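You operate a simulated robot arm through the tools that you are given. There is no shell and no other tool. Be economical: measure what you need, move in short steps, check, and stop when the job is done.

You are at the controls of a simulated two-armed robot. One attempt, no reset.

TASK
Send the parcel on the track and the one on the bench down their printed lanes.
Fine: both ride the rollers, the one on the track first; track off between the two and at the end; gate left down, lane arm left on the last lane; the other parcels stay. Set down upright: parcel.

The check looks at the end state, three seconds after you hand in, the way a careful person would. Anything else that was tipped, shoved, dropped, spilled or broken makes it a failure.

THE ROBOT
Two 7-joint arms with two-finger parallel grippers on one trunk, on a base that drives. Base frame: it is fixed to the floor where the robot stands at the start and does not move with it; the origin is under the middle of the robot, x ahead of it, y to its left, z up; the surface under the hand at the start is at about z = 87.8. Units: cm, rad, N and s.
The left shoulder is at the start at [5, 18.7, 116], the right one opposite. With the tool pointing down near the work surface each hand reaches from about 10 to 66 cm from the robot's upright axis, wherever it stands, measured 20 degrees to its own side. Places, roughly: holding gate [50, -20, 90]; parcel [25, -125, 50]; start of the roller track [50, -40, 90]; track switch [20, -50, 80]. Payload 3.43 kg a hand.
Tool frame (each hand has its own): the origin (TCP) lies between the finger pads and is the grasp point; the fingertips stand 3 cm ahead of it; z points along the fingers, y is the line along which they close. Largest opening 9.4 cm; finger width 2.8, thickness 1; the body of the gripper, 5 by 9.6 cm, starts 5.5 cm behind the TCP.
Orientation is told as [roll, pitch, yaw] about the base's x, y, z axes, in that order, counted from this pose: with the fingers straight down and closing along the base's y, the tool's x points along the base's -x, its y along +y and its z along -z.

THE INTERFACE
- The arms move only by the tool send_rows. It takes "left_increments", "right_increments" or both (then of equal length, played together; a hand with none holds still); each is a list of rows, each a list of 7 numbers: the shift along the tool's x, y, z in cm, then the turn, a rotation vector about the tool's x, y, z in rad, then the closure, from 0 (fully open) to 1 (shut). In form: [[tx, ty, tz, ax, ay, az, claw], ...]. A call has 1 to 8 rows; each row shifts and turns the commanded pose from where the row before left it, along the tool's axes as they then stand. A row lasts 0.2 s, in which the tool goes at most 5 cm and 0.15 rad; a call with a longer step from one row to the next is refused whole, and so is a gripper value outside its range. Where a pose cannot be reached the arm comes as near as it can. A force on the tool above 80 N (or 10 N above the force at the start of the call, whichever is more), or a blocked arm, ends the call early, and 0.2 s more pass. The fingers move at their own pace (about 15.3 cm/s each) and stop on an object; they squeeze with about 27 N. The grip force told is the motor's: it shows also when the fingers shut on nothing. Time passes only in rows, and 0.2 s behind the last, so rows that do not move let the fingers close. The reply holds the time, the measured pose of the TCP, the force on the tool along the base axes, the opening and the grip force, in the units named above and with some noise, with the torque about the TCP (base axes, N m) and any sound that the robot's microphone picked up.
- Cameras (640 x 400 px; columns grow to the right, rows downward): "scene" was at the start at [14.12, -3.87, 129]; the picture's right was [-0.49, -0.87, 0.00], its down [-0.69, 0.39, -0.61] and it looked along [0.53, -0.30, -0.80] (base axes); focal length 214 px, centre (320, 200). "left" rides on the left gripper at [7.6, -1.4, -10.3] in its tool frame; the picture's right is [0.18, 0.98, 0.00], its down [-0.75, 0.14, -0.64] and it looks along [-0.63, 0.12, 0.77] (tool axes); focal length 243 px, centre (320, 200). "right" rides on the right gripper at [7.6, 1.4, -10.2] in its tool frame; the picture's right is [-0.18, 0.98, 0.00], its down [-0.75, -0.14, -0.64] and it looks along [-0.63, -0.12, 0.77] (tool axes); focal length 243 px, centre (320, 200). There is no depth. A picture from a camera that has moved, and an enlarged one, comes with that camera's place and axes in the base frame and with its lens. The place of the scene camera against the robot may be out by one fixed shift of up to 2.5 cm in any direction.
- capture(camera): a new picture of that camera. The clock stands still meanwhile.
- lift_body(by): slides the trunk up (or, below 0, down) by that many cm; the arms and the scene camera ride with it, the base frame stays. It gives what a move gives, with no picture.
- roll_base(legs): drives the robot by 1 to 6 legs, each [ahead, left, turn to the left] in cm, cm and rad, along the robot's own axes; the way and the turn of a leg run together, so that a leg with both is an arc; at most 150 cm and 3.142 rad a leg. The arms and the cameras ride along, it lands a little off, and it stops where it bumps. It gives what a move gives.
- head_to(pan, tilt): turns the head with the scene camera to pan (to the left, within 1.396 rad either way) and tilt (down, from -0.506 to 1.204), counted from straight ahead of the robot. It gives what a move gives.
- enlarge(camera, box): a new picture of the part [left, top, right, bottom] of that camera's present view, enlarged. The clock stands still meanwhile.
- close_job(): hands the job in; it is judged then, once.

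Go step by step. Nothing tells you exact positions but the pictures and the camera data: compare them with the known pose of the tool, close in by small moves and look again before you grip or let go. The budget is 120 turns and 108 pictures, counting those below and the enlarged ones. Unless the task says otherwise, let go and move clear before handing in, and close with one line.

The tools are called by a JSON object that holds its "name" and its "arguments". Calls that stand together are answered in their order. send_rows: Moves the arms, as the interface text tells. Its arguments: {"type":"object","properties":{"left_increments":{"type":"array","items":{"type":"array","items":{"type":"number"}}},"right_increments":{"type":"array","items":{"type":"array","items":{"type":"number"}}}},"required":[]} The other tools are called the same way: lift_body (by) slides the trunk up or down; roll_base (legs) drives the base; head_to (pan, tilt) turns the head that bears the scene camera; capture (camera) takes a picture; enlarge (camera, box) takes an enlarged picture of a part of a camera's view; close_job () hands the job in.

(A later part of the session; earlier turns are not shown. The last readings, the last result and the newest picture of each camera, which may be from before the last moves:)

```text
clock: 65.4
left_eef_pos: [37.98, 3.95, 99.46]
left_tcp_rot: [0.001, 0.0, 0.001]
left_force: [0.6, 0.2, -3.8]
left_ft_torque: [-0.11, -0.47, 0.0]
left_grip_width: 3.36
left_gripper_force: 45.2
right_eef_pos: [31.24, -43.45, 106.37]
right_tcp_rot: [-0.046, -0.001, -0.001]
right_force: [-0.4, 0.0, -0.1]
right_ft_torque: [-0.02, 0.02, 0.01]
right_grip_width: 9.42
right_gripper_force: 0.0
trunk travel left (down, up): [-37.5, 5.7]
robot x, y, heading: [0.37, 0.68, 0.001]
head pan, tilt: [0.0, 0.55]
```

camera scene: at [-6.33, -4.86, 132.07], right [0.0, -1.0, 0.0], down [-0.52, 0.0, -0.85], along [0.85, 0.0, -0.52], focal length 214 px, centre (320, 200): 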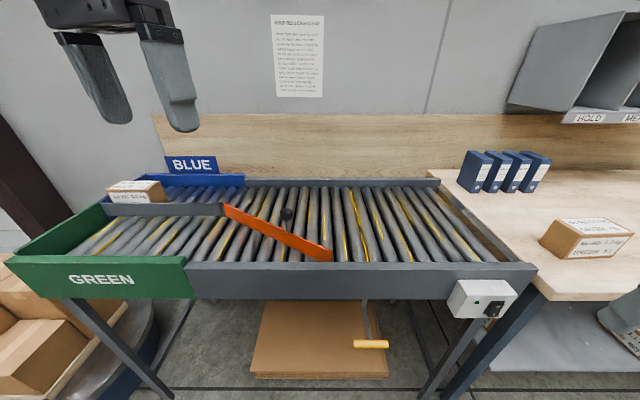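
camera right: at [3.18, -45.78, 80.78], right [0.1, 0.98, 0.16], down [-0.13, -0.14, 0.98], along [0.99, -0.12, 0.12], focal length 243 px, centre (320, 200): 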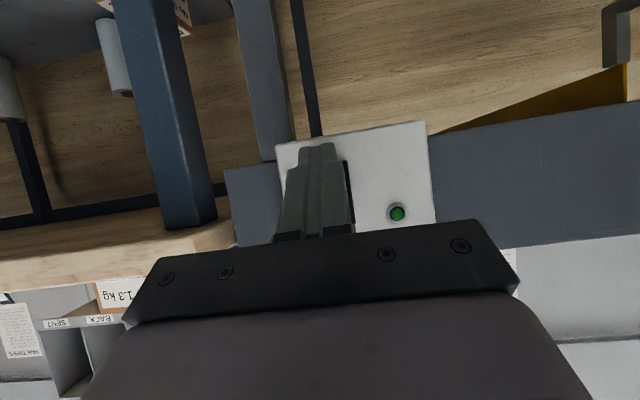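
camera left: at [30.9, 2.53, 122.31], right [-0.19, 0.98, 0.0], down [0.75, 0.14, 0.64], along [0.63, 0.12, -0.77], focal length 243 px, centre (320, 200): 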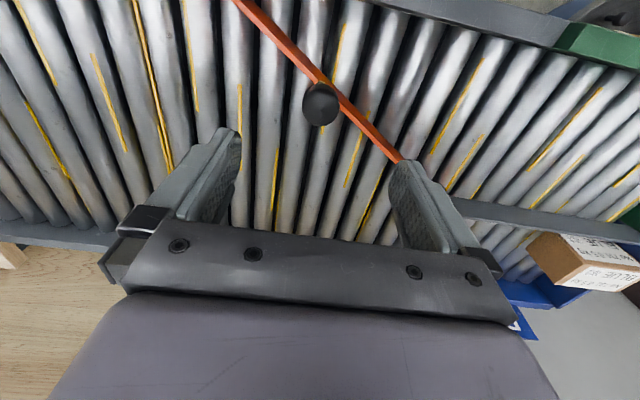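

Gripped. Swinging the arm along its arc toward the far side.

{"name": "send_rows", "arguments": {"left_increments": [[-1.5, -0.96, 0, 0, 0, 0, 1], [-1.5, -0.82, 0, 0, 0, 0, 1], [-1.5, -0.7, 0, 0, 0, 0, 1], [-1.5, -0.59, 0, 0, 0, 0, 1], [-1.5, -0.49, 0, 0, 0, 0, 1], [-1.5, -0.39, 0, 0, 0, 0, 1], [-1.5, -0.31, 0, 0, 0, 0, 1], [-1.5, -0.21, 0, 0, 0, 0, 1]]}}

{"name": "send_rows", "arguments": {"left_increments": [[-1.5, -0.13, 0, 0, -0.08, 0, 1], [-1.5, -0.04, 0, 0, -0.08, 0, 1], [-1.5, 0.04, -0.2, 0, -0.08, 0, 1], [-1.5, 0.13, -0.4, 0, -0.08, 0, 1]]}}

{"name": "capture", "arguments": {"camera": "scene"}}

```text
clock: 67.2
left_eef_pos: [49.95, -0.24, 99.55]
left_tcp_rot: [-0.001, 0.001, 0.001]
left_force: [-2.0, 5.0, -9.1]
left_ft_torque: [0.2, 0.44, 0.75]
left_grip_width: 3.31
left_gripper_force: 45.4
right_eef_pos: [31.09, -43.34, 106.25]
right_tcp_rot: [-0.048, 0.0, -0.001]
right_force: [-0.3, 0.1, 0.2]
right_ft_torque: [0.02, -0.01, -0.01]
right_grip_width: 9.4
right_gripper_force: 0.1
trunk travel left (down, up): [-37.5, 5.7]
robot x, y, heading: [0.98, 0.31, 0.001]
head pan, tilt: [0.0, 0.55]
```

```text
clock: 68.2
left_eef_pos: [55.76, -0.6, 99.78]
left_tcp_rot: [0.004, -0.306, -0.003]
left_force: [-0.7, -2.1, -44.7]
left_ft_torque: [-0.24, 0.58, 0.08]
left_grip_width: 3.33
left_gripper_force: 45.2
right_eef_pos: [31.32, -43.43, 106.22]
right_tcp_rot: [-0.049, 0.004, -0.001]
right_force: [-0.5, -0.4, -0.5]
right_ft_torque: [-0.01, 0.02, 0.01]
right_grip_width: 9.4
right_gripper_force: 0.2
trunk travel left (down, up): [-37.5, 5.7]
robot x, y, heading: [1.04, 0.32, 0.0]
head pan, tilt: [0.0, 0.55]
```

```text
45 pictures are left
camera scene: at [18.01, 0.19, 131.95], right [0.0, -1.0, 0.0], down [-0.53, 0.0, -0.85], along [0.85, 0.0, -0.53], focal length 214 px, centre (320, 200)
```

scene: 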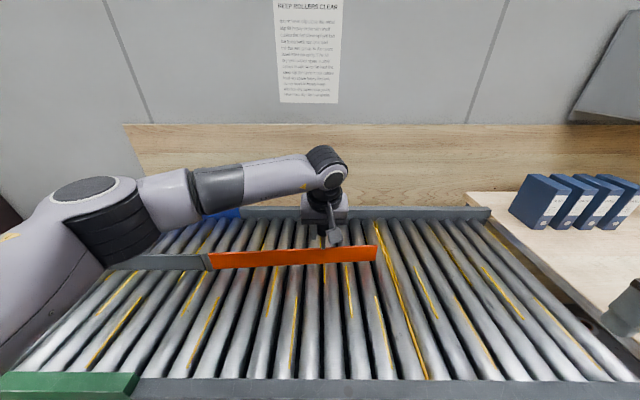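

I'm pulling up slightly because of the tilt; I'll correct downward and continue level.

{"name": "send_rows", "arguments": {"left_increments": [[0.38, 0, 1.14, 0, 0, 0, 1], [-1.43, 0.22, 0.47, 0, 0, 0, 1], [-1.43, 0.31, 0.47, 0, 0, 0, 1], [-1.43, 0.39, 0.47, 0, 0, 0, 1]]}}

{"name": "capture", "arguments": {"camera": "scene"}}

```text
clock: 69.2
left_eef_pos: [60.35, 0.22, 99.87]
left_tcp_rot: [-0.005, -0.323, 0.002]
left_force: [1.1, -14.7, 0.7]
left_ft_torque: [-0.1, 0.06, 0.79]
left_grip_width: 3.31
left_gripper_force: 44.7
right_eef_pos: [31.03, -43.66, 106.34]
right_tcp_rot: [-0.046, 0.0, -0.003]
right_force: [-0.3, 0.0, -0.1]
right_ft_torque: [-0.01, 0.03, -0.02]
right_grip_width: 9.4
right_gripper_force: 0.1
trunk travel left (down, up): [-37.5, 5.7]
robot x, y, heading: [0.9, 0.43, -0.0]
head pan, tilt: [0.0, 0.55]
```

```text
44 pictures are left
camera scene: at [17.6, 0.04, 132.09], right [0.0, -1.0, 0.0], down [-0.52, 0.0, -0.85], along [0.85, 0.0, -0.52], focal length 214 px, centre (320, 200)
```

scene: 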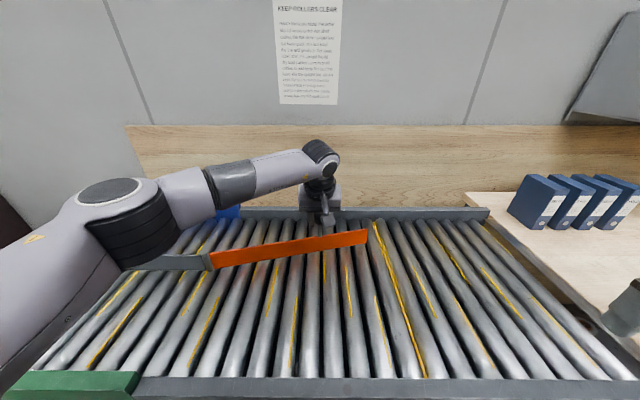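

{"name": "send_rows", "arguments": {"left_increments": [[-1.33, 0.65, 0.44, 0, 0, 0, 1], [-1.33, 0.55, 0.44, 0, 0, 0, 1], [-1.33, 0.61, 0.44, 0, 0, 0, 1], [-1.33, 0.71, 0.44, 0, 0, 0, 1]]}}

{"name": "capture", "arguments": {"camera": "scene"}}

```text
clock: 70.2
left_eef_pos: [65.98, 2.16, 99.7]
left_tcp_rot: [-0.007, -0.325, -0.011]
left_force: [15.5, -38.7, 11.4]
left_ft_torque: [0.0, 0.18, 0.59]
left_grip_width: 3.34
left_gripper_force: 44.6
right_eef_pos: [31.06, -43.88, 106.13]
right_tcp_rot: [-0.041, 0.0, -0.002]
right_force: [-0.3, 0.2, -0.1]
right_ft_torque: [0.0, -0.02, 0.03]
right_grip_width: 9.39
right_gripper_force: 0.0
trunk travel left (down, up): [-37.5, 5.7]
robot x, y, heading: [0.65, 0.76, -0.001]
head pan, tilt: [0.0, 0.55]
```

```text
43 pictures are left
camera scene: at [17.66, -0.27, 132.08], right [0.0, -1.0, 0.0], down [-0.52, 0.0, -0.85], along [0.85, 0.0, -0.52], focal length 214 px, centre (320, 200)
```

scene: 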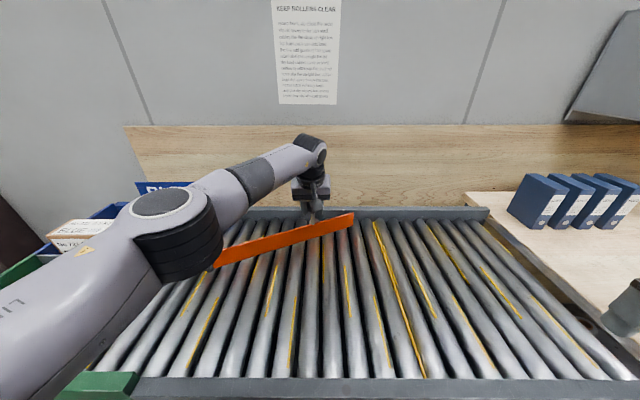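

{"name": "send_rows", "arguments": {"left_increments": [[-1.0, 0.1, 0.33, 0, 0, 0, 1], [-0.9, 0.3, 0.3, 0, 0, 0, 1], [-0.7, 0.3, 0.23, 0, 0, 0, 1]]}}

{"name": "capture", "arguments": {"camera": "scene"}}

```text
clock: 71.0
left_eef_pos: [66.37, 2.25, 99.75]
left_tcp_rot: [-0.016, -0.332, -0.013]
left_force: [21.9, -50.9, 17.7]
left_ft_torque: [-0.17, 0.58, 0.48]
left_grip_width: 3.33
left_gripper_force: 44.7
left hand out of reach, approached as far as the arm can: row 1, 2, 3
right_eef_pos: [31.16, -44.06, 105.95]
right_tcp_rot: [-0.039, -0.002, 0.0]
right_force: [-0.4, -0.1, -0.5]
right_ft_torque: [0.04, 0.01, 0.01]
right_grip_width: 9.39
right_gripper_force: 0.1
trunk travel left (down, up): [-37.5, 5.7]
robot x, y, heading: [0.92, 0.16, -0.004]
head pan, tilt: [0.0, 0.55]
```

```text
42 pictures are left
camera scene: at [17.68, -0.4, 132.07], right [0.0, -1.0, -0.01], down [-0.52, 0.01, -0.85], along [0.85, 0.0, -0.52], focal length 214 px, centre (320, 200)
```

scene: 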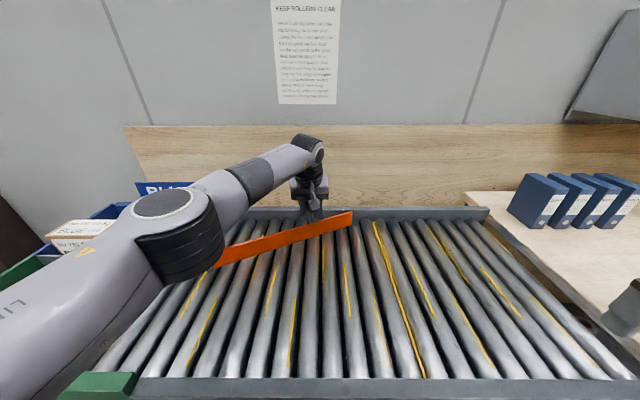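

Not quite at the far stop, and at reach limit. I'll release, lift, drive forward 5 cm and finish the swing.

{"name": "send_rows", "arguments": {"left_increments": [[1.5, 0, -0.5, 0, 0, 0, 1], [0, 0, 0, 0, 0, 0, 0], [0, 0, 0, 0, 0, 0, 0], [-0.64, 0, -1.9, 0, 0, 0, 0], [-1.28, 0, -3.8, 0, 0, 0, 0], [-1.28, 0, -3.8, 0, 0, 0, 0]]}}

{"name": "capture", "arguments": {"camera": "left"}}

```text
clock: 72.4
left_eef_pos: [64.96, 4.1, 109.5]
left_tcp_rot: [0.0, -0.319, 0.001]
left_force: [0.6, 0.2, -1.0]
left_ft_torque: [0.03, -0.01, 0.01]
left_grip_width: 9.41
left_gripper_force: 0.0
right_eef_pos: [30.98, -43.46, 106.34]
right_tcp_rot: [-0.046, 0.0, -0.002]
right_force: [0.2, 0.1, -0.4]
right_ft_torque: [0.0, 0.0, -0.01]
right_grip_width: 9.4
right_gripper_force: 0.0
trunk travel left (down, up): [-37.5, 5.7]
robot x, y, heading: [0.86, 0.65, 0.001]
head pan, tilt: [0.0, 0.55]
```

```text
41 pictures are left
camera left: at [54.53, 2.66, 116.67], right [-0.18, 0.98, -0.06], down [0.51, 0.14, 0.85], along [0.84, 0.12, -0.53], focal length 243 px, centre (320, 200)
```

left: 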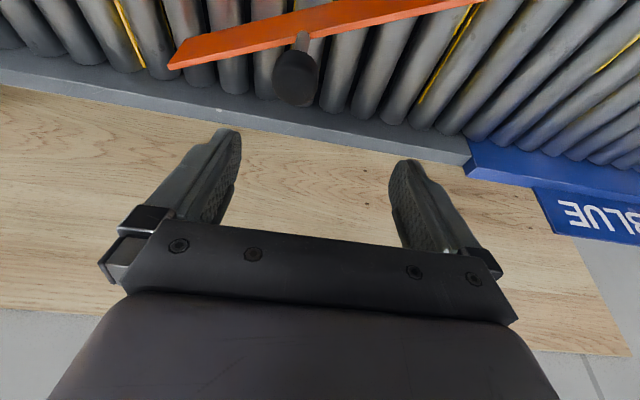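

{"name": "roll_base", "arguments": {"legs": [[4, 0, 0]]}}

```text
clock: 73.4
left_eef_pos: [66.32, 4.2, 109.35]
left_tcp_rot: [-0.001, -0.317, 0.004]
left_force: [0.7, 0.5, -0.8]
left_ft_torque: [0.02, 0.02, 0.0]
left_grip_width: 9.41
left_gripper_force: 0.1
right_eef_pos: [32.23, -43.41, 106.41]
right_tcp_rot: [-0.047, 0.001, -0.001]
right_force: [0.5, -0.1, -0.1]
right_ft_torque: [0.02, 0.02, -0.01]
right_grip_width: 9.42
right_gripper_force: 0.1
trunk travel left (down, up): [-37.5, 5.7]
robot x, y, heading: [2.26, 0.26, 0.0]
head pan, tilt: [0.0, 0.55]
stopped in leg 1: the robot was blocked; the commanded pose is now the measured one
```

The base bumped after 1.3 cm. I'll back off 1.5 cm and check nothing was shifted.

{"name": "roll_base", "arguments": {"legs": [[-1.5, 0, 0]]}}

{"name": "head_to", "arguments": {"pan": -0.5, "tilt": 0.92}}

{"name": "capture", "arguments": {"camera": "scene"}}

{"name": "capture", "arguments": {"camera": "right"}}

```text
clock: 74.2
left_eef_pos: [64.65, 4.31, 109.37]
left_tcp_rot: [-0.001, -0.318, 0.003]
left_force: [-1.2, 0.1, -0.6]
left_ft_torque: [-0.02, -0.01, -0.01]
left_grip_width: 9.4
left_gripper_force: 0.1
right_eef_pos: [30.84, -43.32, 106.24]
right_tcp_rot: [-0.046, -0.002, -0.001]
right_force: [-0.9, -0.7, -0.6]
right_ft_torque: [-0.01, 0.02, 0.01]
right_grip_width: 9.42
right_gripper_force: 0.0
trunk travel left (down, up): [-37.5, 5.7]
robot x, y, heading: [0.12, 0.55, -0.001]
head pan, tilt: [0.0, 0.55]
```

```text
clock: 75.1
left_eef_pos: [64.76, 4.21, 109.26]
left_tcp_rot: [-0.002, -0.319, 0.004]
left_force: [0.2, 0.4, 0.1]
left_ft_torque: [-0.04, -0.01, 0.02]
left_grip_width: 9.43
left_gripper_force: 0.0
right_eef_pos: [30.87, -43.52, 106.3]
right_tcp_rot: [-0.047, -0.001, -0.001]
right_force: [0.3, 0.3, 0.3]
right_ft_torque: [-0.02, -0.01, -0.02]
right_grip_width: 9.4
right_gripper_force: 0.2
trunk travel left (down, up): [-37.5, 5.7]
robot x, y, heading: [0.65, 0.8, -0.002]
head pan, tilt: [-0.499, 0.92]
```

```text
40 pictures are left
camera scene: at [14.9, -3.32, 129.01], right [-0.48, -0.88, 0.0], down [-0.7, 0.38, -0.61], along [0.53, -0.29, -0.8], focal length 214 px, centre (320, 200)
```

scene: 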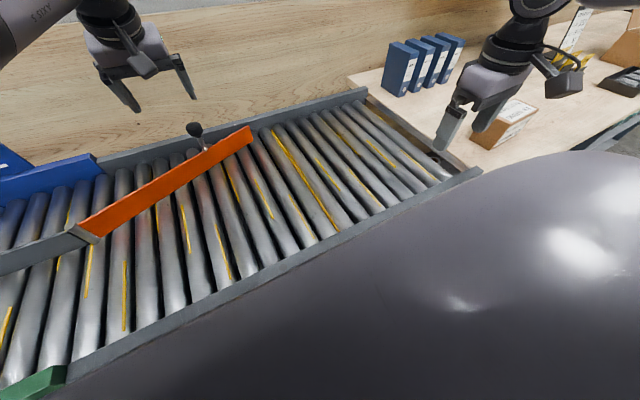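

```text
39 pictures are left
camera right: at [23.23, -41.48, 116.55], right [0.19, 0.98, -0.05], down [0.75, -0.11, 0.65], along [0.63, -0.15, -0.76], focal length 243 px, centre (320, 200)
```

right: 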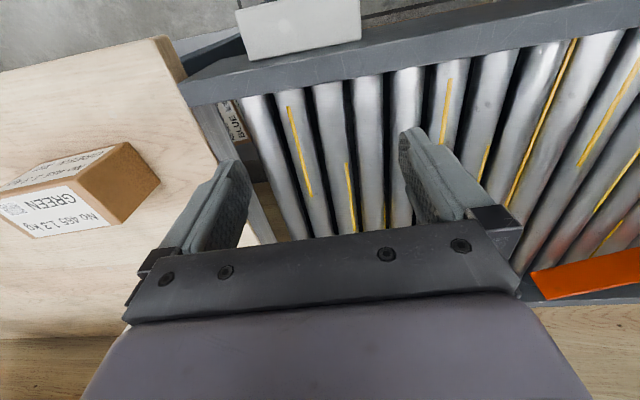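

All intact: the gate is still down. I'll finish the swing by pushing the arm's near face closer to its pivot, where it's within reach.

{"name": "send_rows", "arguments": {"left_increments": [[3.4, 1.77, -1.12, 0, 0, 0, 1], [3.4, 1.77, -1.12, 0, 0, 0, 1], [3.4, 1.77, -1.12, 0, 0, 0, 1], [0, 0, 0, 0, 0, 0, 1], [1.13, 0, 3.39, 0, 0, 0, 1], [1.13, 0, 3.39, 0, 0, 0, 1]]}}

{"name": "capture", "arguments": {"camera": "left"}}

```text
clock: 76.5
left_eef_pos: [53.9, 9.68, 102.19]
left_tcp_rot: [-0.003, -0.319, 0.004]
left_force: [-0.3, 0.4, -0.2]
left_ft_torque: [0.0, -0.01, -0.05]
left_grip_width: 0.0
left_gripper_force: 27.1
right_eef_pos: [30.87, -43.39, 106.39]
right_tcp_rot: [-0.048, -0.002, -0.001]
right_force: [0.1, -0.4, -0.5]
right_ft_torque: [0.01, 0.0, 0.01]
right_grip_width: 9.4
right_gripper_force: 0.2
trunk travel left (down, up): [-37.5, 5.7]
robot x, y, heading: [0.67, 0.37, 0.007]
head pan, tilt: [-0.499, 0.92]
```

```text
38 pictures are left
camera left: at [43.49, 8.15, 109.47], right [-0.18, 0.98, -0.06], down [0.52, 0.14, 0.84], along [0.84, 0.12, -0.53], focal length 243 px, centre (320, 200)
```

left: 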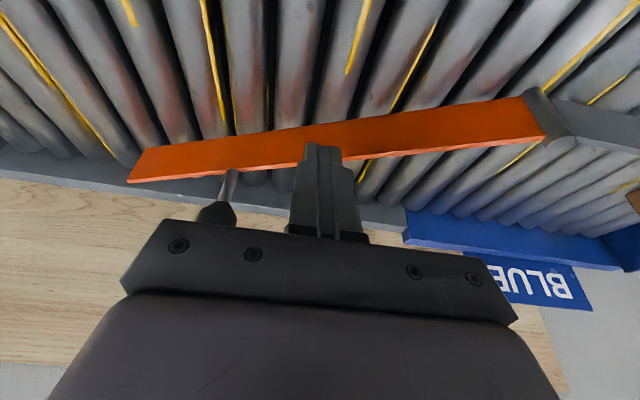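

{"name": "send_rows", "arguments": {"left_increments": [[1.13, 0, 3.39, 0, 0, 0, 1], [1.13, 0, 3.39, 0, 0, 0, 1], [-1.9, 0, 0.63, 0, 0, 0, 1], [-0.95, 0, 0.31, 0, 0, 0, 1], [-0.95, 0, 0.31, 0, 0, 0, 1]]}}

{"name": "capture", "arguments": {"camera": "left"}}

```text
clock: 77.7
left_eef_pos: [57.82, 9.52, 95.0]
left_tcp_rot: [-0.001, -0.317, 0.003]
left_force: [-0.4, 0.0, 0.1]
left_ft_torque: [-0.03, 0.01, -0.04]
left_grip_width: 0.05
left_gripper_force: 27.1
right_eef_pos: [30.9, -43.4, 106.34]
right_tcp_rot: [-0.045, 0.0, -0.004]
right_force: [0.1, 0.4, 0.1]
right_ft_torque: [-0.01, 0.02, -0.02]
right_grip_width: 9.42
right_gripper_force: 0.0
trunk travel left (down, up): [-37.5, 5.7]
robot x, y, heading: [0.6, 0.67, 0.001]
head pan, tilt: [-0.499, 0.92]
```

```text
37 pictures are left
camera left: at [47.49, 8.02, 102.33], right [-0.18, 0.98, -0.06], down [0.52, 0.14, 0.84], along [0.84, 0.12, -0.53], focal length 243 px, centre (320, 200)
```

left: 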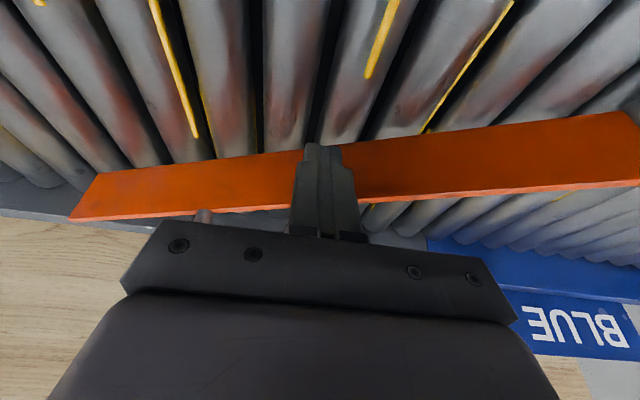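

{"name": "send_rows", "arguments": {"left_increments": [[-0.76, 0, 0.25, 0, 0, 0, 1], [-0.76, 0, 0.25, 0, 0, 0, 1], [-0.76, 0, 0.25, 0, 0, 0, 1], [-0.76, 0, 0.25, 0, 0, 0, 1]]}}

{"name": "capture", "arguments": {"camera": "scene"}}

```text
clock: 78.7
left_eef_pos: [61.1, 9.46, 95.03]
left_tcp_rot: [0.0, -0.32, 0.004]
left_force: [0.3, -0.2, 0.3]
left_ft_torque: [-0.03, -0.01, -0.03]
left_grip_width: 0.0
left_gripper_force: 27.1
right_eef_pos: [30.94, -43.49, 106.32]
right_tcp_rot: [-0.047, -0.002, -0.002]
right_force: [0.2, -0.9, -0.6]
right_ft_torque: [-0.01, 0.0, 0.02]
right_grip_width: 9.39
right_gripper_force: 0.1
trunk travel left (down, up): [-37.5, 5.7]
robot x, y, heading: [0.69, 0.29, -0.002]
head pan, tilt: [-0.499, 0.92]
```

```text
36 pictures are left
camera scene: at [14.9, -3.33, 129.0], right [-0.48, -0.88, 0.0], down [-0.7, 0.38, -0.61], along [0.53, -0.29, -0.8], focal length 214 px, centre (320, 200)
```

scene: 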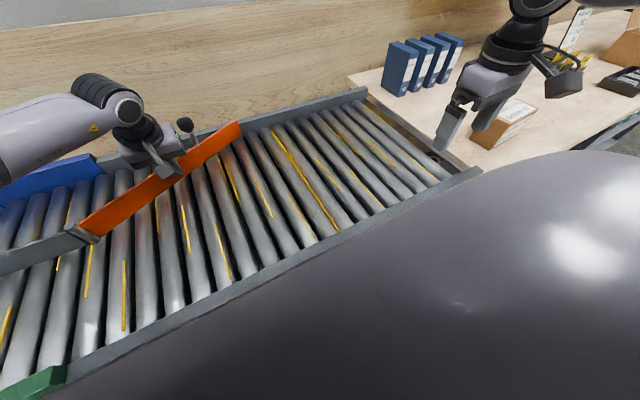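

{"name": "send_rows", "arguments": {"left_increments": [[-0.6, 0, 0.2, 0, 0, 0, 1], [-0.6, 0, 0.2, 0, 0, 0, 1], [-0.6, 0, 0.2, 0, 0, 0, 1]]}}

{"name": "capture", "arguments": {"camera": "scene"}}

```text
clock: 79.5
left_eef_pos: [62.49, 9.39, 94.9]
left_tcp_rot: [0.001, -0.312, 0.003]
left_force: [-23.6, 1.9, 2.9]
left_ft_torque: [0.07, 0.52, 0.26]
left_grip_width: 0.0
left_gripper_force: 27.6
right_eef_pos: [30.65, -43.46, 106.49]
right_tcp_rot: [-0.047, -0.005, -0.001]
right_force: [1.0, -0.8, -0.5]
right_ft_torque: [0.01, -0.02, 0.0]
right_grip_width: 9.39
right_gripper_force: 0.0
trunk travel left (down, up): [-37.5, 5.7]
robot x, y, heading: [0.76, 0.42, -0.0]
head pan, tilt: [-0.499, 0.92]
```

```text
35 pictures are left
camera scene: at [14.58, -3.31, 129.04], right [-0.48, -0.88, 0.0], down [-0.7, 0.38, -0.61], along [0.53, -0.29, -0.79], focal length 214 px, centre (320, 200)
```

scene: 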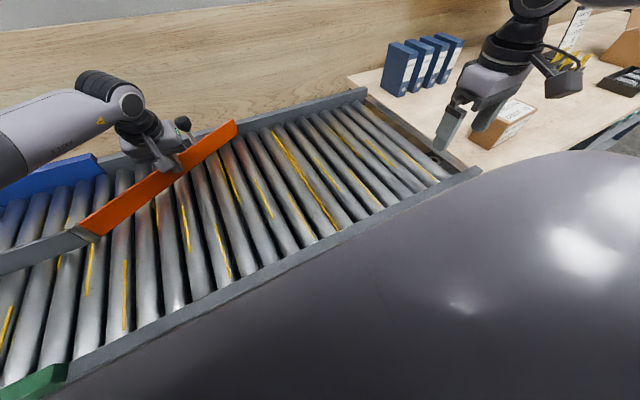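

The arm is firmly at its far stop, so GREEN is set. Retracting the left hand.

{"name": "send_rows", "arguments": {"left_increments": [[2.85, 0, -0.95, 0, 0, 0, 1], [-1.4, 0, -4.3, 0, 0, 0, 1], [-1.4, 0, -4.3, 0, 0, 0, 1], [-1.4, 0, -4.3, 0, 0, 0, 1], [0, 0, -3, 0, 0.15, 0, 0.5], [4, 0, -2, 0, 0.15, 0, 0.5], [4, 0, 0, 0, 0, 0, 0.5], [4, 0, 0, 0, 0, 0, 0.5]]}}

{"name": "roll_base", "arguments": {"legs": [[-4, 0, 0], [0, -40, 0]]}}

{"name": "capture", "arguments": {"camera": "scene"}}

{"name": "capture", "arguments": {"camera": "right"}}

```text
clock: 81.3
left_eef_pos: [46.58, 9.66, 112.49]
left_tcp_rot: [0.001, -0.016, 0.004]
left_force: [-0.1, -0.4, 0.0]
left_ft_torque: [0.01, -0.01, 0.02]
left_grip_width: 4.71
left_gripper_force: 0.0
right_eef_pos: [30.86, -43.36, 106.4]
right_tcp_rot: [-0.047, 0.0, -0.002]
right_force: [1.1, -0.5, -0.3]
right_ft_torque: [-0.03, -0.02, 0.0]
right_grip_width: 9.4
right_gripper_force: 0.0
trunk travel left (down, up): [-37.5, 5.7]
robot x, y, heading: [0.55, 0.68, -0.002]
head pan, tilt: [-0.499, 0.92]
```

```text
clock: 85.8
left_eef_pos: [42.69, -30.27, 112.69]
left_tcp_rot: [-0.001, -0.019, 0.003]
left_force: [0.4, -0.8, 0.3]
left_ft_torque: [0.01, 0.03, 0.0]
left_grip_width: 4.7
left_gripper_force: 0.0
right_eef_pos: [26.74, -83.42, 106.28]
right_tcp_rot: [-0.048, 0.002, -0.001]
right_force: [1.1, -0.5, -0.5]
right_ft_torque: [0.01, 0.0, -0.01]
right_grip_width: 9.41
right_gripper_force: 0.0
trunk travel left (down, up): [-37.5, 5.7]
robot x, y, heading: [-3.47, -39.38, -0.002]
head pan, tilt: [-0.499, 0.92]
```

```text
34 pictures are left
camera scene: at [10.86, -43.21, 129.0], right [-0.48, -0.88, 0.0], down [-0.7, 0.38, -0.61], along [0.53, -0.29, -0.8], focal length 214 px, centre (320, 200)
```

scene: 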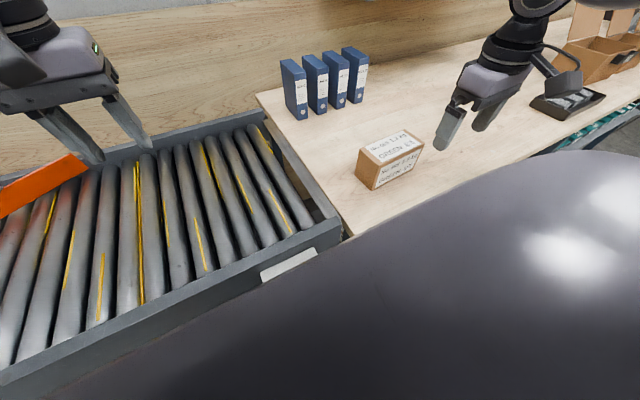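

```text
33 pictures are left
camera right: at [19.16, -81.37, 116.55], right [0.19, 0.98, -0.05], down [0.75, -0.11, 0.65], along [0.63, -0.16, -0.76], focal length 243 px, centre (320, 200)
```

right: 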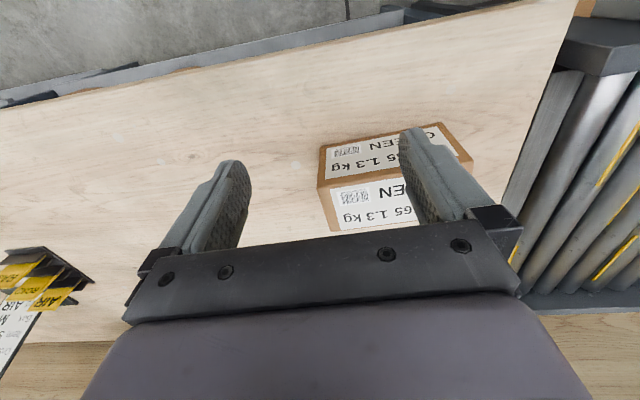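

The GREEN parcel spans about x 34–41.5, y -86…-70, top z≈96, so I must grip it across x. I'll yaw the right hand by -90° to see whether that pose is comfortable.

{"name": "send_rows", "arguments": {"right_increments": [[0, 0, -1, 0, 0, 0.15, 0], [0, 0, -1, 0, 0, 0.15, 0], [0, 0, 0, 0, 0, 0.15, 0], [0, 0, 0, 0, 0, 0.15, 0], [0, 0, 0, 0, 0, 0.15, 0], [0, 0, 0, 0, 0, 0.15, 0], [0, 0, 0, 0, 0, 0.15, 0], [0, 0, 0, 0, 0, 0.15, 0]]}}

{"name": "send_rows", "arguments": {"right_increments": [[0, 0, 0, 0, 0, 0.15, 0], [0, 0, 0, 0, 0, 0.15, 0], [0, 0, 0, 0, 0, 0.02, 0]]}}

```text
clock: 87.6
left_eef_pos: [42.6, -30.32, 112.66]
left_tcp_rot: [-0.003, -0.018, 0.002]
left_force: [-0.1, -0.1, -0.1]
left_ft_torque: [0.01, 0.03, 0.0]
left_grip_width: 4.67
left_gripper_force: 0.1
right_eef_pos: [26.76, -83.2, 108.23]
right_tcp_rot: [-0.016, -0.044, -1.204]
right_force: [-0.8, -0.3, 0.1]
right_ft_torque: [0.01, 0.03, 0.01]
right_grip_width: 9.4
right_gripper_force: 0.1
trunk travel left (down, up): [-37.5, 5.7]
robot x, y, heading: [-3.48, -39.57, 0.002]
head pan, tilt: [-0.499, 0.92]
```

```text
clock: 88.4
left_eef_pos: [42.53, -30.34, 112.5]
left_tcp_rot: [-0.002, -0.018, 0.002]
left_force: [-0.2, -0.1, 0.9]
left_ft_torque: [-0.01, 0.0, 0.01]
left_grip_width: 4.69
left_gripper_force: 0.0
right_eef_pos: [26.7, -83.21, 108.34]
right_tcp_rot: [-0.004, -0.048, -1.524]
right_force: [0.1, 0.1, -0.8]
right_ft_torque: [-0.03, 0.01, -0.02]
right_grip_width: 9.42
right_gripper_force: 0.1
trunk travel left (down, up): [-37.5, 5.7]
robot x, y, heading: [-3.24, -39.65, 0.001]
head pan, tilt: [-0.499, 0.92]
```

{"name": "send_rows", "arguments": {"right_increments": [[1.57, 3.84, 0, 0.048, 0, 0, 0], [1.57, 3.84, 0, 0, 0, 0, 0], [1.57, 3.84, 0, 0, 0, 0, 0]]}}

{"name": "capture", "arguments": {"camera": "right"}}

{"name": "enlarge", "arguments": {"camera": "scene", "box": [300, 60, 500, 220]}}

```text
clock: 89.2
left_eef_pos: [42.69, -30.42, 112.51]
left_tcp_rot: [-0.001, -0.018, 0.002]
left_force: [0.1, 0.1, 0.2]
left_ft_torque: [-0.03, 0.01, 0.02]
left_grip_width: 4.7
left_gripper_force: 0.0
right_eef_pos: [37.92, -77.89, 107.57]
right_tcp_rot: [-0.049, -0.045, -1.523]
right_force: [-0.3, -0.1, -0.2]
right_ft_torque: [-0.01, 0.01, -0.02]
right_grip_width: 9.38
right_gripper_force: 0.0
trunk travel left (down, up): [-37.5, 5.7]
robot x, y, heading: [-3.17, -39.36, -0.001]
head pan, tilt: [-0.499, 0.92]
```

```text
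32 pictures are left
camera right: at [39.54, -69.66, 117.44], right [0.99, -0.14, -0.04], down [-0.07, -0.73, 0.68], along [-0.12, -0.67, -0.73], focal length 243 px, centre (320, 200)
```

right: 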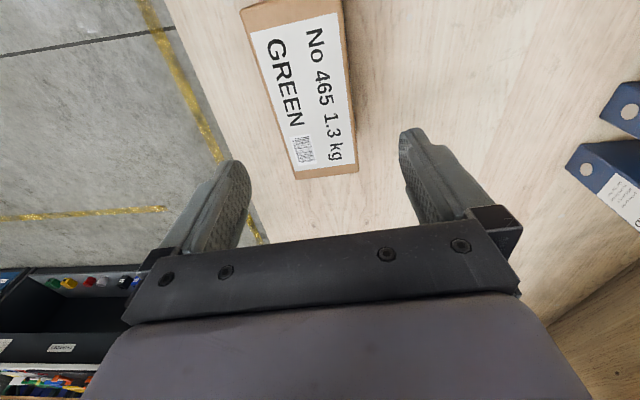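

```text
2.50 times, centred on (400, 140) of scene
camera zoom: at [10.95, -43.15, 128.99], right [-0.48, -0.88, 0.0], down [-0.7, 0.38, -0.61], along [0.53, -0.29, -0.8], focal length 536 px, centre (120, 350)
```

zoom: 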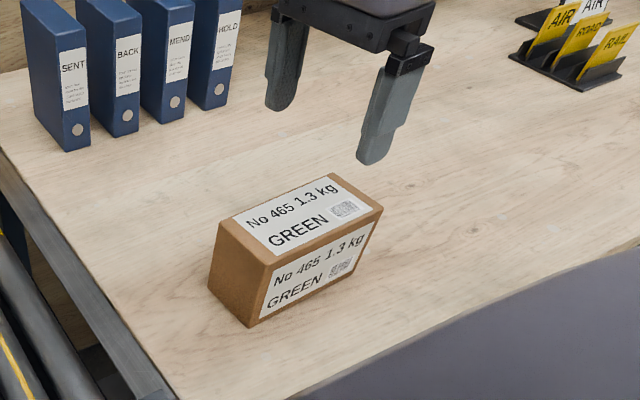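

Box centre is about (36.8, -78.3) and its yaw matches the hand. I'll fix the small tilt and re-centre.

{"name": "send_rows", "arguments": {"right_increments": [[-0.35, -1.1, 0, -0.048, 0.045, 0, 0], [0, 0, 0, 0, 0, 0, 0]]}}

{"name": "capture", "arguments": {"camera": "right"}}

```text
clock: 89.8
left_eef_pos: [42.71, -30.4, 112.57]
left_tcp_rot: [-0.002, -0.017, 0.003]
left_force: [-0.1, 0.8, -0.3]
left_ft_torque: [0.01, 0.01, -0.04]
left_grip_width: 4.74
left_gripper_force: 0.0
right_eef_pos: [36.73, -78.35, 107.68]
right_tcp_rot: [0.0, -0.001, -1.523]
right_force: [-0.2, -0.3, -0.3]
right_ft_torque: [0.0, -0.01, 0.0]
right_grip_width: 9.4
right_gripper_force: 0.0
trunk travel left (down, up): [-37.5, 5.7]
robot x, y, heading: [-3.42, -39.35, 0.003]
head pan, tilt: [-0.499, 0.92]
```

```text
30 pictures are left
camera right: at [37.88, -70.6, 117.96], right [0.99, -0.14, 0.0], down [-0.1, -0.76, 0.64], along [-0.09, -0.64, -0.77], focal length 243 px, centre (320, 200)
```

right: 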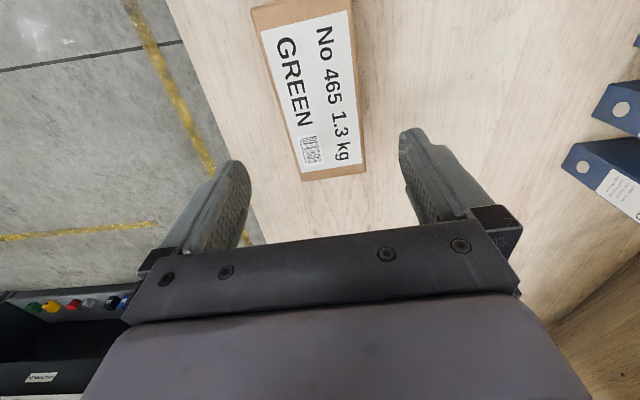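

{"name": "send_rows", "arguments": {"right_increments": [[0, 0.1, 3.6, 0, 0, 0, 0], [0, 0, 3.6, 0, 0, 0, 0], [0, 0, 2.5, 0, 0, 0, 0]]}}

{"name": "capture", "arguments": {"camera": "right"}}

{"name": "enlarge", "arguments": {"camera": "scene", "box": [300, 60, 500, 220]}}

```text
clock: 90.6
left_eef_pos: [42.54, -30.44, 112.63]
left_tcp_rot: [-0.002, -0.018, 0.004]
left_force: [-1.0, -0.3, -0.7]
left_ft_torque: [0.02, -0.01, 0.03]
left_grip_width: 4.69
left_gripper_force: 0.1
right_eef_pos: [36.94, -78.39, 97.93]
right_tcp_rot: [-0.002, -0.002, -1.523]
right_force: [-0.1, 0.4, 0.3]
right_ft_torque: [-0.03, 0.01, 0.0]
right_grip_width: 9.39
right_gripper_force: 0.0
trunk travel left (down, up): [-37.5, 5.7]
robot x, y, heading: [-3.55, -39.37, -0.002]
head pan, tilt: [-0.499, 0.92]
```

```text
29 pictures are left
camera right: at [38.01, -70.7, 108.3], right [0.99, -0.14, 0.0], down [-0.1, -0.76, 0.64], along [-0.09, -0.64, -0.77], focal length 243 px, centre (320, 200)
```

right: 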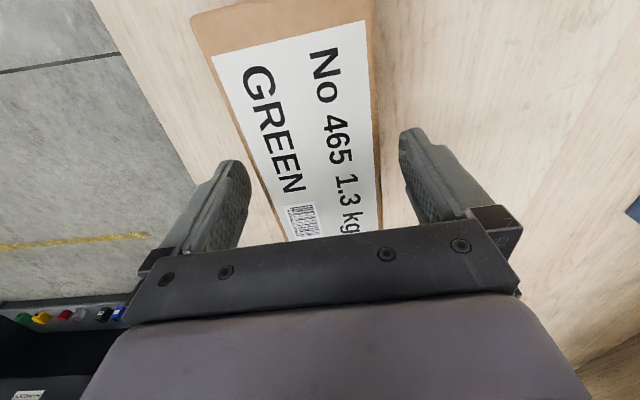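

```text
2.50 times, centred on (400, 140) of scene
camera zoom: at [10.88, -43.21, 129.0], right [-0.48, -0.88, 0.0], down [-0.7, 0.38, -0.61], along [0.53, -0.29, -0.8], focal length 536 px, centre (120, 350)
```

zoom: 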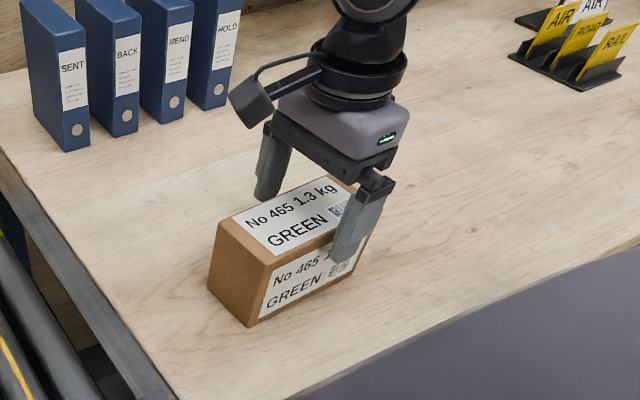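

Centred well. Descend and grip.

{"name": "send_rows", "arguments": {"right_increments": [[0, 0, 2.8, 0, 0, 0, 0], [0, 0, 2.6, 0, 0, 0, 0], [0, 0, 0, 0, 0, 0, 0.5], [0, 0, 0, 0, 0, 0, 1], [0, 0, 0, 0, 0, 0, 1], [0, 0, 0, 0, 0, 0, 1]]}}

```text
clock: 92.0
left_eef_pos: [42.67, -30.31, 112.57]
left_tcp_rot: [-0.002, -0.017, 0.001]
left_force: [-0.5, 0.1, 0.0]
left_ft_torque: [0.02, -0.01, -0.04]
left_grip_width: 4.7
left_gripper_force: 0.1
right_eef_pos: [37.08, -78.3, 92.53]
right_tcp_rot: [-0.002, -0.003, -1.524]
right_force: [-4.9, 1.6, 0.3]
right_ft_torque: [0.11, -0.15, 0.08]
right_grip_width: 7.44
right_gripper_force: 27.0
trunk travel left (down, up): [-37.5, 5.7]
robot x, y, heading: [-3.11, -39.09, 0.001]
head pan, tilt: [-0.499, 0.92]
```

Gripped at 7.4 cm. Lifting straight up.

{"name": "send_rows", "arguments": {"right_increments": [[0, 0, -1, 0, 0, 0, 1], [0, 0, -2.5, 0, 0, 0, 1], [0, 0, -2.5, 0, 0, 0, 1], [0, 0, -2.5, 0, 0, 0, 1], [0, 0, -2.5, 0, 0, 0, 1]]}}

{"name": "capture", "arguments": {"camera": "scene"}}

```text
clock: 93.2
left_eef_pos: [42.7, -30.34, 112.62]
left_tcp_rot: [0.0, -0.018, 0.001]
left_force: [-0.2, 0.0, 0.4]
left_ft_torque: [-0.02, -0.01, 0.0]
left_grip_width: 4.7
left_gripper_force: 0.0
right_eef_pos: [37.11, -78.63, 103.81]
right_tcp_rot: [-0.002, 0.001, -1.525]
right_force: [0.4, -0.4, -13.0]
right_ft_torque: [-0.09, -0.02, 0.0]
right_grip_width: 7.42
right_gripper_force: 27.7
trunk travel left (down, up): [-37.5, 5.7]
robot x, y, heading: [-3.37, -38.86, 0.002]
head pan, tilt: [-0.499, 0.92]
```

```text
27 pictures are left
camera scene: at [10.92, -43.24, 128.99], right [-0.48, -0.88, 0.0], down [-0.7, 0.38, -0.61], along [0.53, -0.29, -0.8], focal length 214 px, centre (320, 200)
```

scene: 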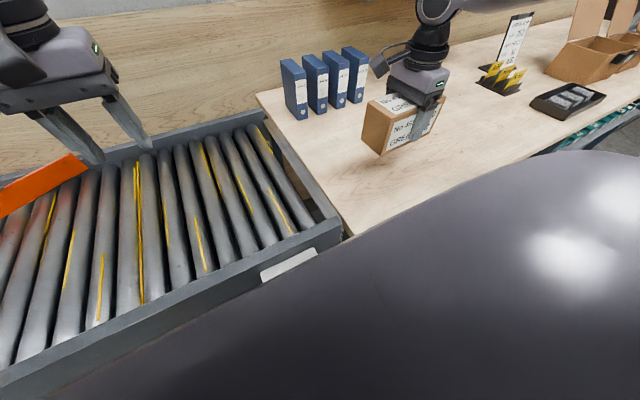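

Held level, carrying 13 N. Driving left 37 cm to bring it over the track start.

{"name": "roll_base", "arguments": {"legs": [[0, 19, 0], [0, 18, 0]]}}

{"name": "capture", "arguments": {"camera": "scene"}}

```text
clock: 97.3
left_eef_pos: [42.75, 6.22, 112.67]
left_tcp_rot: [0.0, -0.018, 0.0]
left_force: [0.8, -0.3, -0.4]
left_ft_torque: [0.0, 0.01, -0.02]
left_grip_width: 4.71
left_gripper_force: 0.1
right_eef_pos: [37.12, -41.87, 103.67]
right_tcp_rot: [-0.003, 0.0, -1.526]
right_force: [0.7, -1.0, -12.9]
right_ft_torque: [-0.08, 0.02, -0.02]
right_grip_width: 7.43
right_gripper_force: 27.2
trunk travel left (down, up): [-37.5, 5.7]
robot x, y, heading: [-3.3, -2.5, -0.004]
head pan, tilt: [-0.499, 0.92]
```

```text
26 pictures are left
camera scene: at [11.05, -6.52, 128.99], right [-0.48, -0.88, 0.0], down [-0.7, 0.38, -0.61], along [0.53, -0.29, -0.8], focal length 214 px, centre (320, 200)
```

scene: 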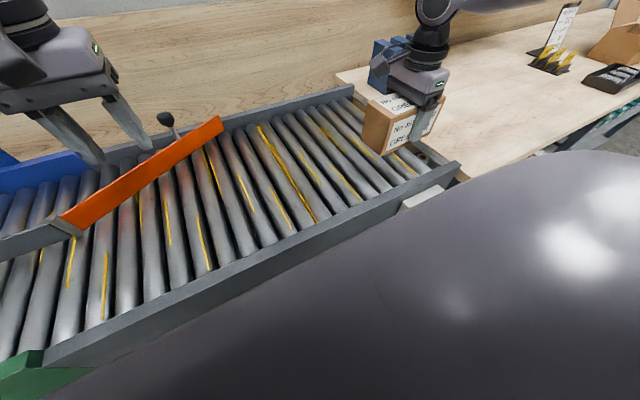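

{"name": "send_rows", "arguments": {"right_increments": [[0.5, 3, 0, 0, 0, 0.045, 1], [0.5, 3, 0, 0, 0, 0, 1], [0.5, 3, 0, 0, 0, 0, 1], [0, 0, 2.5, 0, 0, 0, 1], [0, 0, 2.5, 0, 0, 0, 1], [0, 0, 2.5, 0, 0, 0, 1], [0, 0, 2, 0, 0, 0, 1]]}}

{"name": "capture", "arguments": {"camera": "scene"}}

```text
clock: 98.9
left_eef_pos: [42.94, 6.13, 112.59]
left_tcp_rot: [0.001, -0.017, 0.001]
left_force: [-0.6, -0.7, -0.3]
left_ft_torque: [0.0, 0.02, 0.02]
left_grip_width: 4.7
left_gripper_force: 0.1
right_eef_pos: [46.09, -40.42, 94.13]
right_tcp_rot: [-0.004, -0.001, -1.571]
right_force: [-0.2, 0.5, -12.7]
right_ft_torque: [-0.07, -0.03, 0.01]
right_grip_width: 7.44
right_gripper_force: 26.6
trunk travel left (down, up): [-37.5, 5.7]
robot x, y, heading: [-3.49, -2.62, -0.003]
head pan, tilt: [-0.499, 0.92]
```

```text
25 pictures are left
camera scene: at [11.09, -6.56, 128.98], right [-0.48, -0.88, 0.0], down [-0.7, 0.38, -0.6], along [0.53, -0.29, -0.8], focal length 214 px, centre (320, 200)
```

scene: 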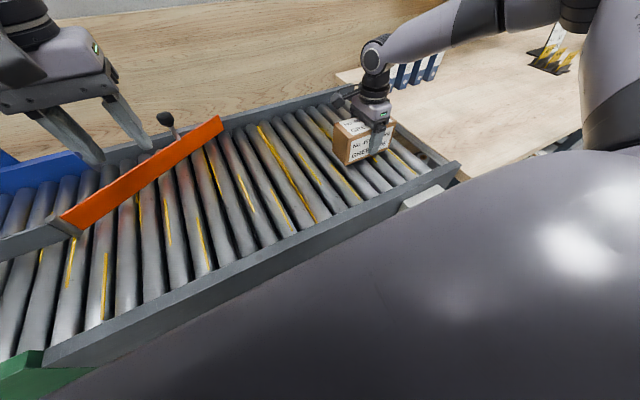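

Nearly on the rollers, still hanging freely. Lowering in small steps until the weight transfers.

{"name": "send_rows", "arguments": {"right_increments": [[0, 0, 0.4, 0, 0, 0, 1], [0, 0, 0.4, 0, 0, 0, 1], [0, 0, 0.4, 0, 0, 0, 1], [0, 0, 0.3, 0, 0, 0, 1]]}}

```text
clock: 99.9
left_eef_pos: [42.87, 6.16, 112.54]
left_tcp_rot: [-0.001, -0.014, -0.001]
left_force: [0.1, -0.5, -0.3]
left_ft_torque: [-0.01, 0.03, 0.0]
left_grip_width: 4.7
left_gripper_force: 0.0
right_eef_pos: [46.11, -40.15, 92.6]
right_tcp_rot: [-0.004, 0.001, -1.569]
right_force: [0.2, 0.4, -13.0]
right_ft_torque: [-0.08, -0.01, 0.03]
right_grip_width: 7.42
right_gripper_force: 26.4
trunk travel left (down, up): [-37.5, 5.7]
robot x, y, heading: [-3.0, -2.37, -0.001]
head pan, tilt: [-0.499, 0.92]
```

{"name": "send_rows", "arguments": {"right_increments": [[0, 0, 0.3, 0, 0, 0, 1], [0, 0, 0.3, 0, 0, 0, 1]]}}

{"name": "enlarge", "arguments": {"camera": "scene", "box": [290, 80, 450, 210]}}

```text
clock: 100.5
left_eef_pos: [42.73, 6.26, 112.66]
left_tcp_rot: [0.0, -0.02, -0.002]
left_force: [0.2, -0.2, 0.5]
left_ft_torque: [0.0, 0.01, -0.01]
left_grip_width: 4.7
left_gripper_force: 0.2
right_eef_pos: [46.05, -40.24, 92.35]
right_tcp_rot: [0.001, 0.0, -1.571]
right_force: [-4.8, -4.4, 11.2]
right_ft_torque: [0.77, 0.99, 0.45]
right_grip_width: 7.46
right_gripper_force: 27.0
trunk travel left (down, up): [-37.5, 5.7]
robot x, y, heading: [-3.14, -2.52, -0.007]
head pan, tilt: [-0.499, 0.92]
```

```text
3.08 times, centred on (370, 145) of scene
camera zoom: at [10.85, -6.48, 129.06], right [-0.48, -0.88, 0.0], down [-0.7, 0.38, -0.61], along [0.53, -0.29, -0.79], focal length 660 px, centre (166, 369)
```

zoom: 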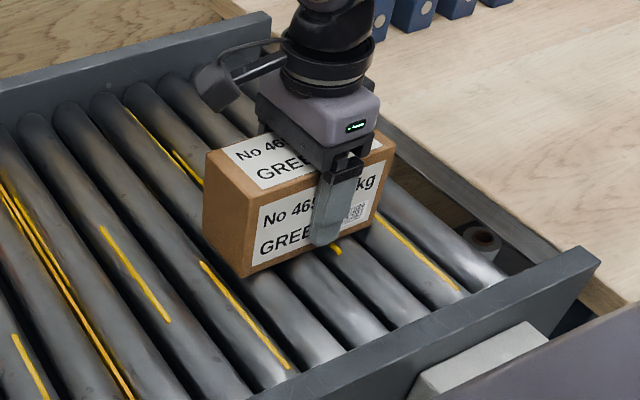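

It rests on the rollers, upright. Easing off, opening and lifting clear.

{"name": "send_rows", "arguments": {"right_increments": [[0, 0, -0.15, 0, 0, 0, 1], [0, 0, 0, 0, 0, 0, 0.3], [0, 0, 0, 0, 0, 0, 0], [0, 0, 0, 0, 0, 0, 0], [0, 0, -3, 0, 0, 0, 0], [0, 0, -4, 0, 0, 0, 0], [0, 0, -4, 0, 0, 0, 0], [0, 0, -4, 0, 0, 0, 0]]}}

{"name": "capture", "arguments": {"camera": "scene"}}

```text
clock: 102.3
left_eef_pos: [42.7, 6.22, 112.73]
left_tcp_rot: [-0.003, -0.019, 0.001]
left_force: [-0.2, 1.0, 0.1]
left_ft_torque: [0.0, 0.01, 0.01]
left_grip_width: 4.72
left_gripper_force: 0.0
right_eef_pos: [46.16, -39.95, 107.24]
right_tcp_rot: [-0.004, -0.001, -1.572]
right_force: [0.4, 0.0, 0.2]
right_ft_torque: [0.0, 0.01, -0.02]
right_grip_width: 9.39
right_gripper_force: 0.1
trunk travel left (down, up): [-37.5, 5.7]
robot x, y, heading: [-3.13, -2.44, -0.004]
head pan, tilt: [-0.499, 0.92]
```

```text
23 pictures are left
camera scene: at [10.93, -6.43, 129.0], right [-0.48, -0.88, 0.0], down [-0.7, 0.38, -0.61], along [0.53, -0.29, -0.8], focal length 214 px, centre (320, 200)
```

scene: 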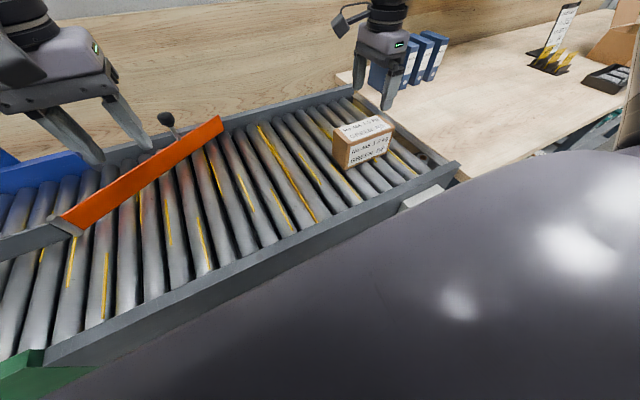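

The parcel stands upright on the rollers. I'll restore the right hand's yaw and pull the left hand in, then back up for the switch.

{"name": "send_rows", "arguments": {"left_increments": [[3, 0, -2, 0, 0, 0, 0.5], [3, 0, -2, 0, 0, 0, 0.5], [3, 0, -2, 0, 0, 0, 0.5], [1, 0, 0, 0, 0, 0, 0.5], [0, 0, 0, 0, 0, 0, 0.5], [0, 0, 0, 0, 0, 0, 0.5], [0, 0, 0, 0, 0, 0, 0.5], [0, 0, 0, 0, 0, 0, 0.5]], "right_increments": [[0, -2, -1, 0, 0, -0.15, 0.5], [0, -2, -1, 0, 0, -0.15, 0.5], [0, -2, -1, 0, 0, -0.15, 0.5], [0, -2, 0, 0, 0, -0.15, 1], [0, 0, 0, 0, 0, -0.15, 1], [0, 0, 0, 0, 0, -0.15, 1], [0, 0, 0, 0, 0, -0.15, 1], [0, 0, 0, 0, 0, -0.15, 1]]}}

{"name": "send_rows", "arguments": {"right_increments": [[0, 0, 0, 0, 0, -0.15, 1], [0, 0, 0, 0, 0, -0.15, 1], [0, 0, 0, 0, 0, -0.07, 1]]}}

{"name": "roll_base", "arguments": {"legs": [[-20, 0, 0]]}}

{"name": "lift_body", "arguments": {"by": -15}}

```text
clock: 104.1
left_eef_pos: [32.66, 6.36, 118.42]
left_tcp_rot: [-0.002, -0.017, 0.001]
left_force: [-0.4, -0.6, 1.0]
left_ft_torque: [-0.02, -0.04, 0.02]
left_grip_width: 4.7
left_gripper_force: 0.0
right_eef_pos: [38.28, -41.94, 110.22]
right_tcp_rot: [0.0, 0.002, -0.369]
right_force: [-1.1, 0.6, -0.4]
right_ft_torque: [0.0, -0.04, 0.0]
right_grip_width: 0.01
right_gripper_force: 26.9
trunk travel left (down, up): [-37.5, 5.7]
robot x, y, heading: [-3.1, -2.45, -0.004]
head pan, tilt: [-0.499, 0.92]
```

```text
clock: 104.9
left_eef_pos: [32.75, 6.25, 118.51]
left_tcp_rot: [-0.002, -0.016, 0.0]
left_force: [-1.0, 0.6, 0.4]
left_ft_torque: [-0.02, 0.01, 0.0]
left_grip_width: 4.69
left_gripper_force: 0.1
right_eef_pos: [38.39, -41.88, 110.23]
right_tcp_rot: [-0.002, 0.003, 0.003]
right_force: [0.6, 0.4, 0.1]
right_ft_torque: [0.02, -0.03, 0.02]
right_grip_width: 0.0
right_gripper_force: 26.7
trunk travel left (down, up): [-37.5, 5.7]
robot x, y, heading: [-3.06, -2.47, 0.001]
head pan, tilt: [-0.499, 0.92]
```

```text
clock: 106.5
left_eef_pos: [12.3, 6.5, 118.42]
left_tcp_rot: [-0.001, -0.017, 0.003]
left_force: [0.2, 0.1, -0.2]
left_ft_torque: [0.01, -0.03, -0.05]
left_grip_width: 4.69
left_gripper_force: 0.0
right_eef_pos: [18.19, -41.79, 110.29]
right_tcp_rot: [-0.003, 0.0, 0.004]
right_force: [0.7, 0.0, 0.0]
right_ft_torque: [0.02, -0.04, 0.02]
right_grip_width: 0.01
right_gripper_force: 27.3
trunk travel left (down, up): [-37.5, 5.7]
robot x, y, heading: [-23.38, -2.77, -0.003]
head pan, tilt: [-0.499, 0.92]
```

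```text
clock: 108.3
left_eef_pos: [12.46, 6.45, 103.53]
left_tcp_rot: [-0.003, -0.017, 0.003]
left_force: [0.4, 0.3, 0.1]
left_ft_torque: [0.0, 0.01, -0.02]
left_grip_width: 4.7
left_gripper_force: 0.2
right_eef_pos: [18.26, -41.68, 95.27]
right_tcp_rot: [0.0, 0.002, 0.004]
right_force: [0.0, 0.4, 0.3]
right_ft_torque: [0.02, 0.0, 0.02]
right_grip_width: 0.0
right_gripper_force: 27.1
trunk travel left (down, up): [-22.5, 20.7]
robot x, y, heading: [-23.94, -2.45, 0.0]
head pan, tilt: [-0.499, 0.92]
```

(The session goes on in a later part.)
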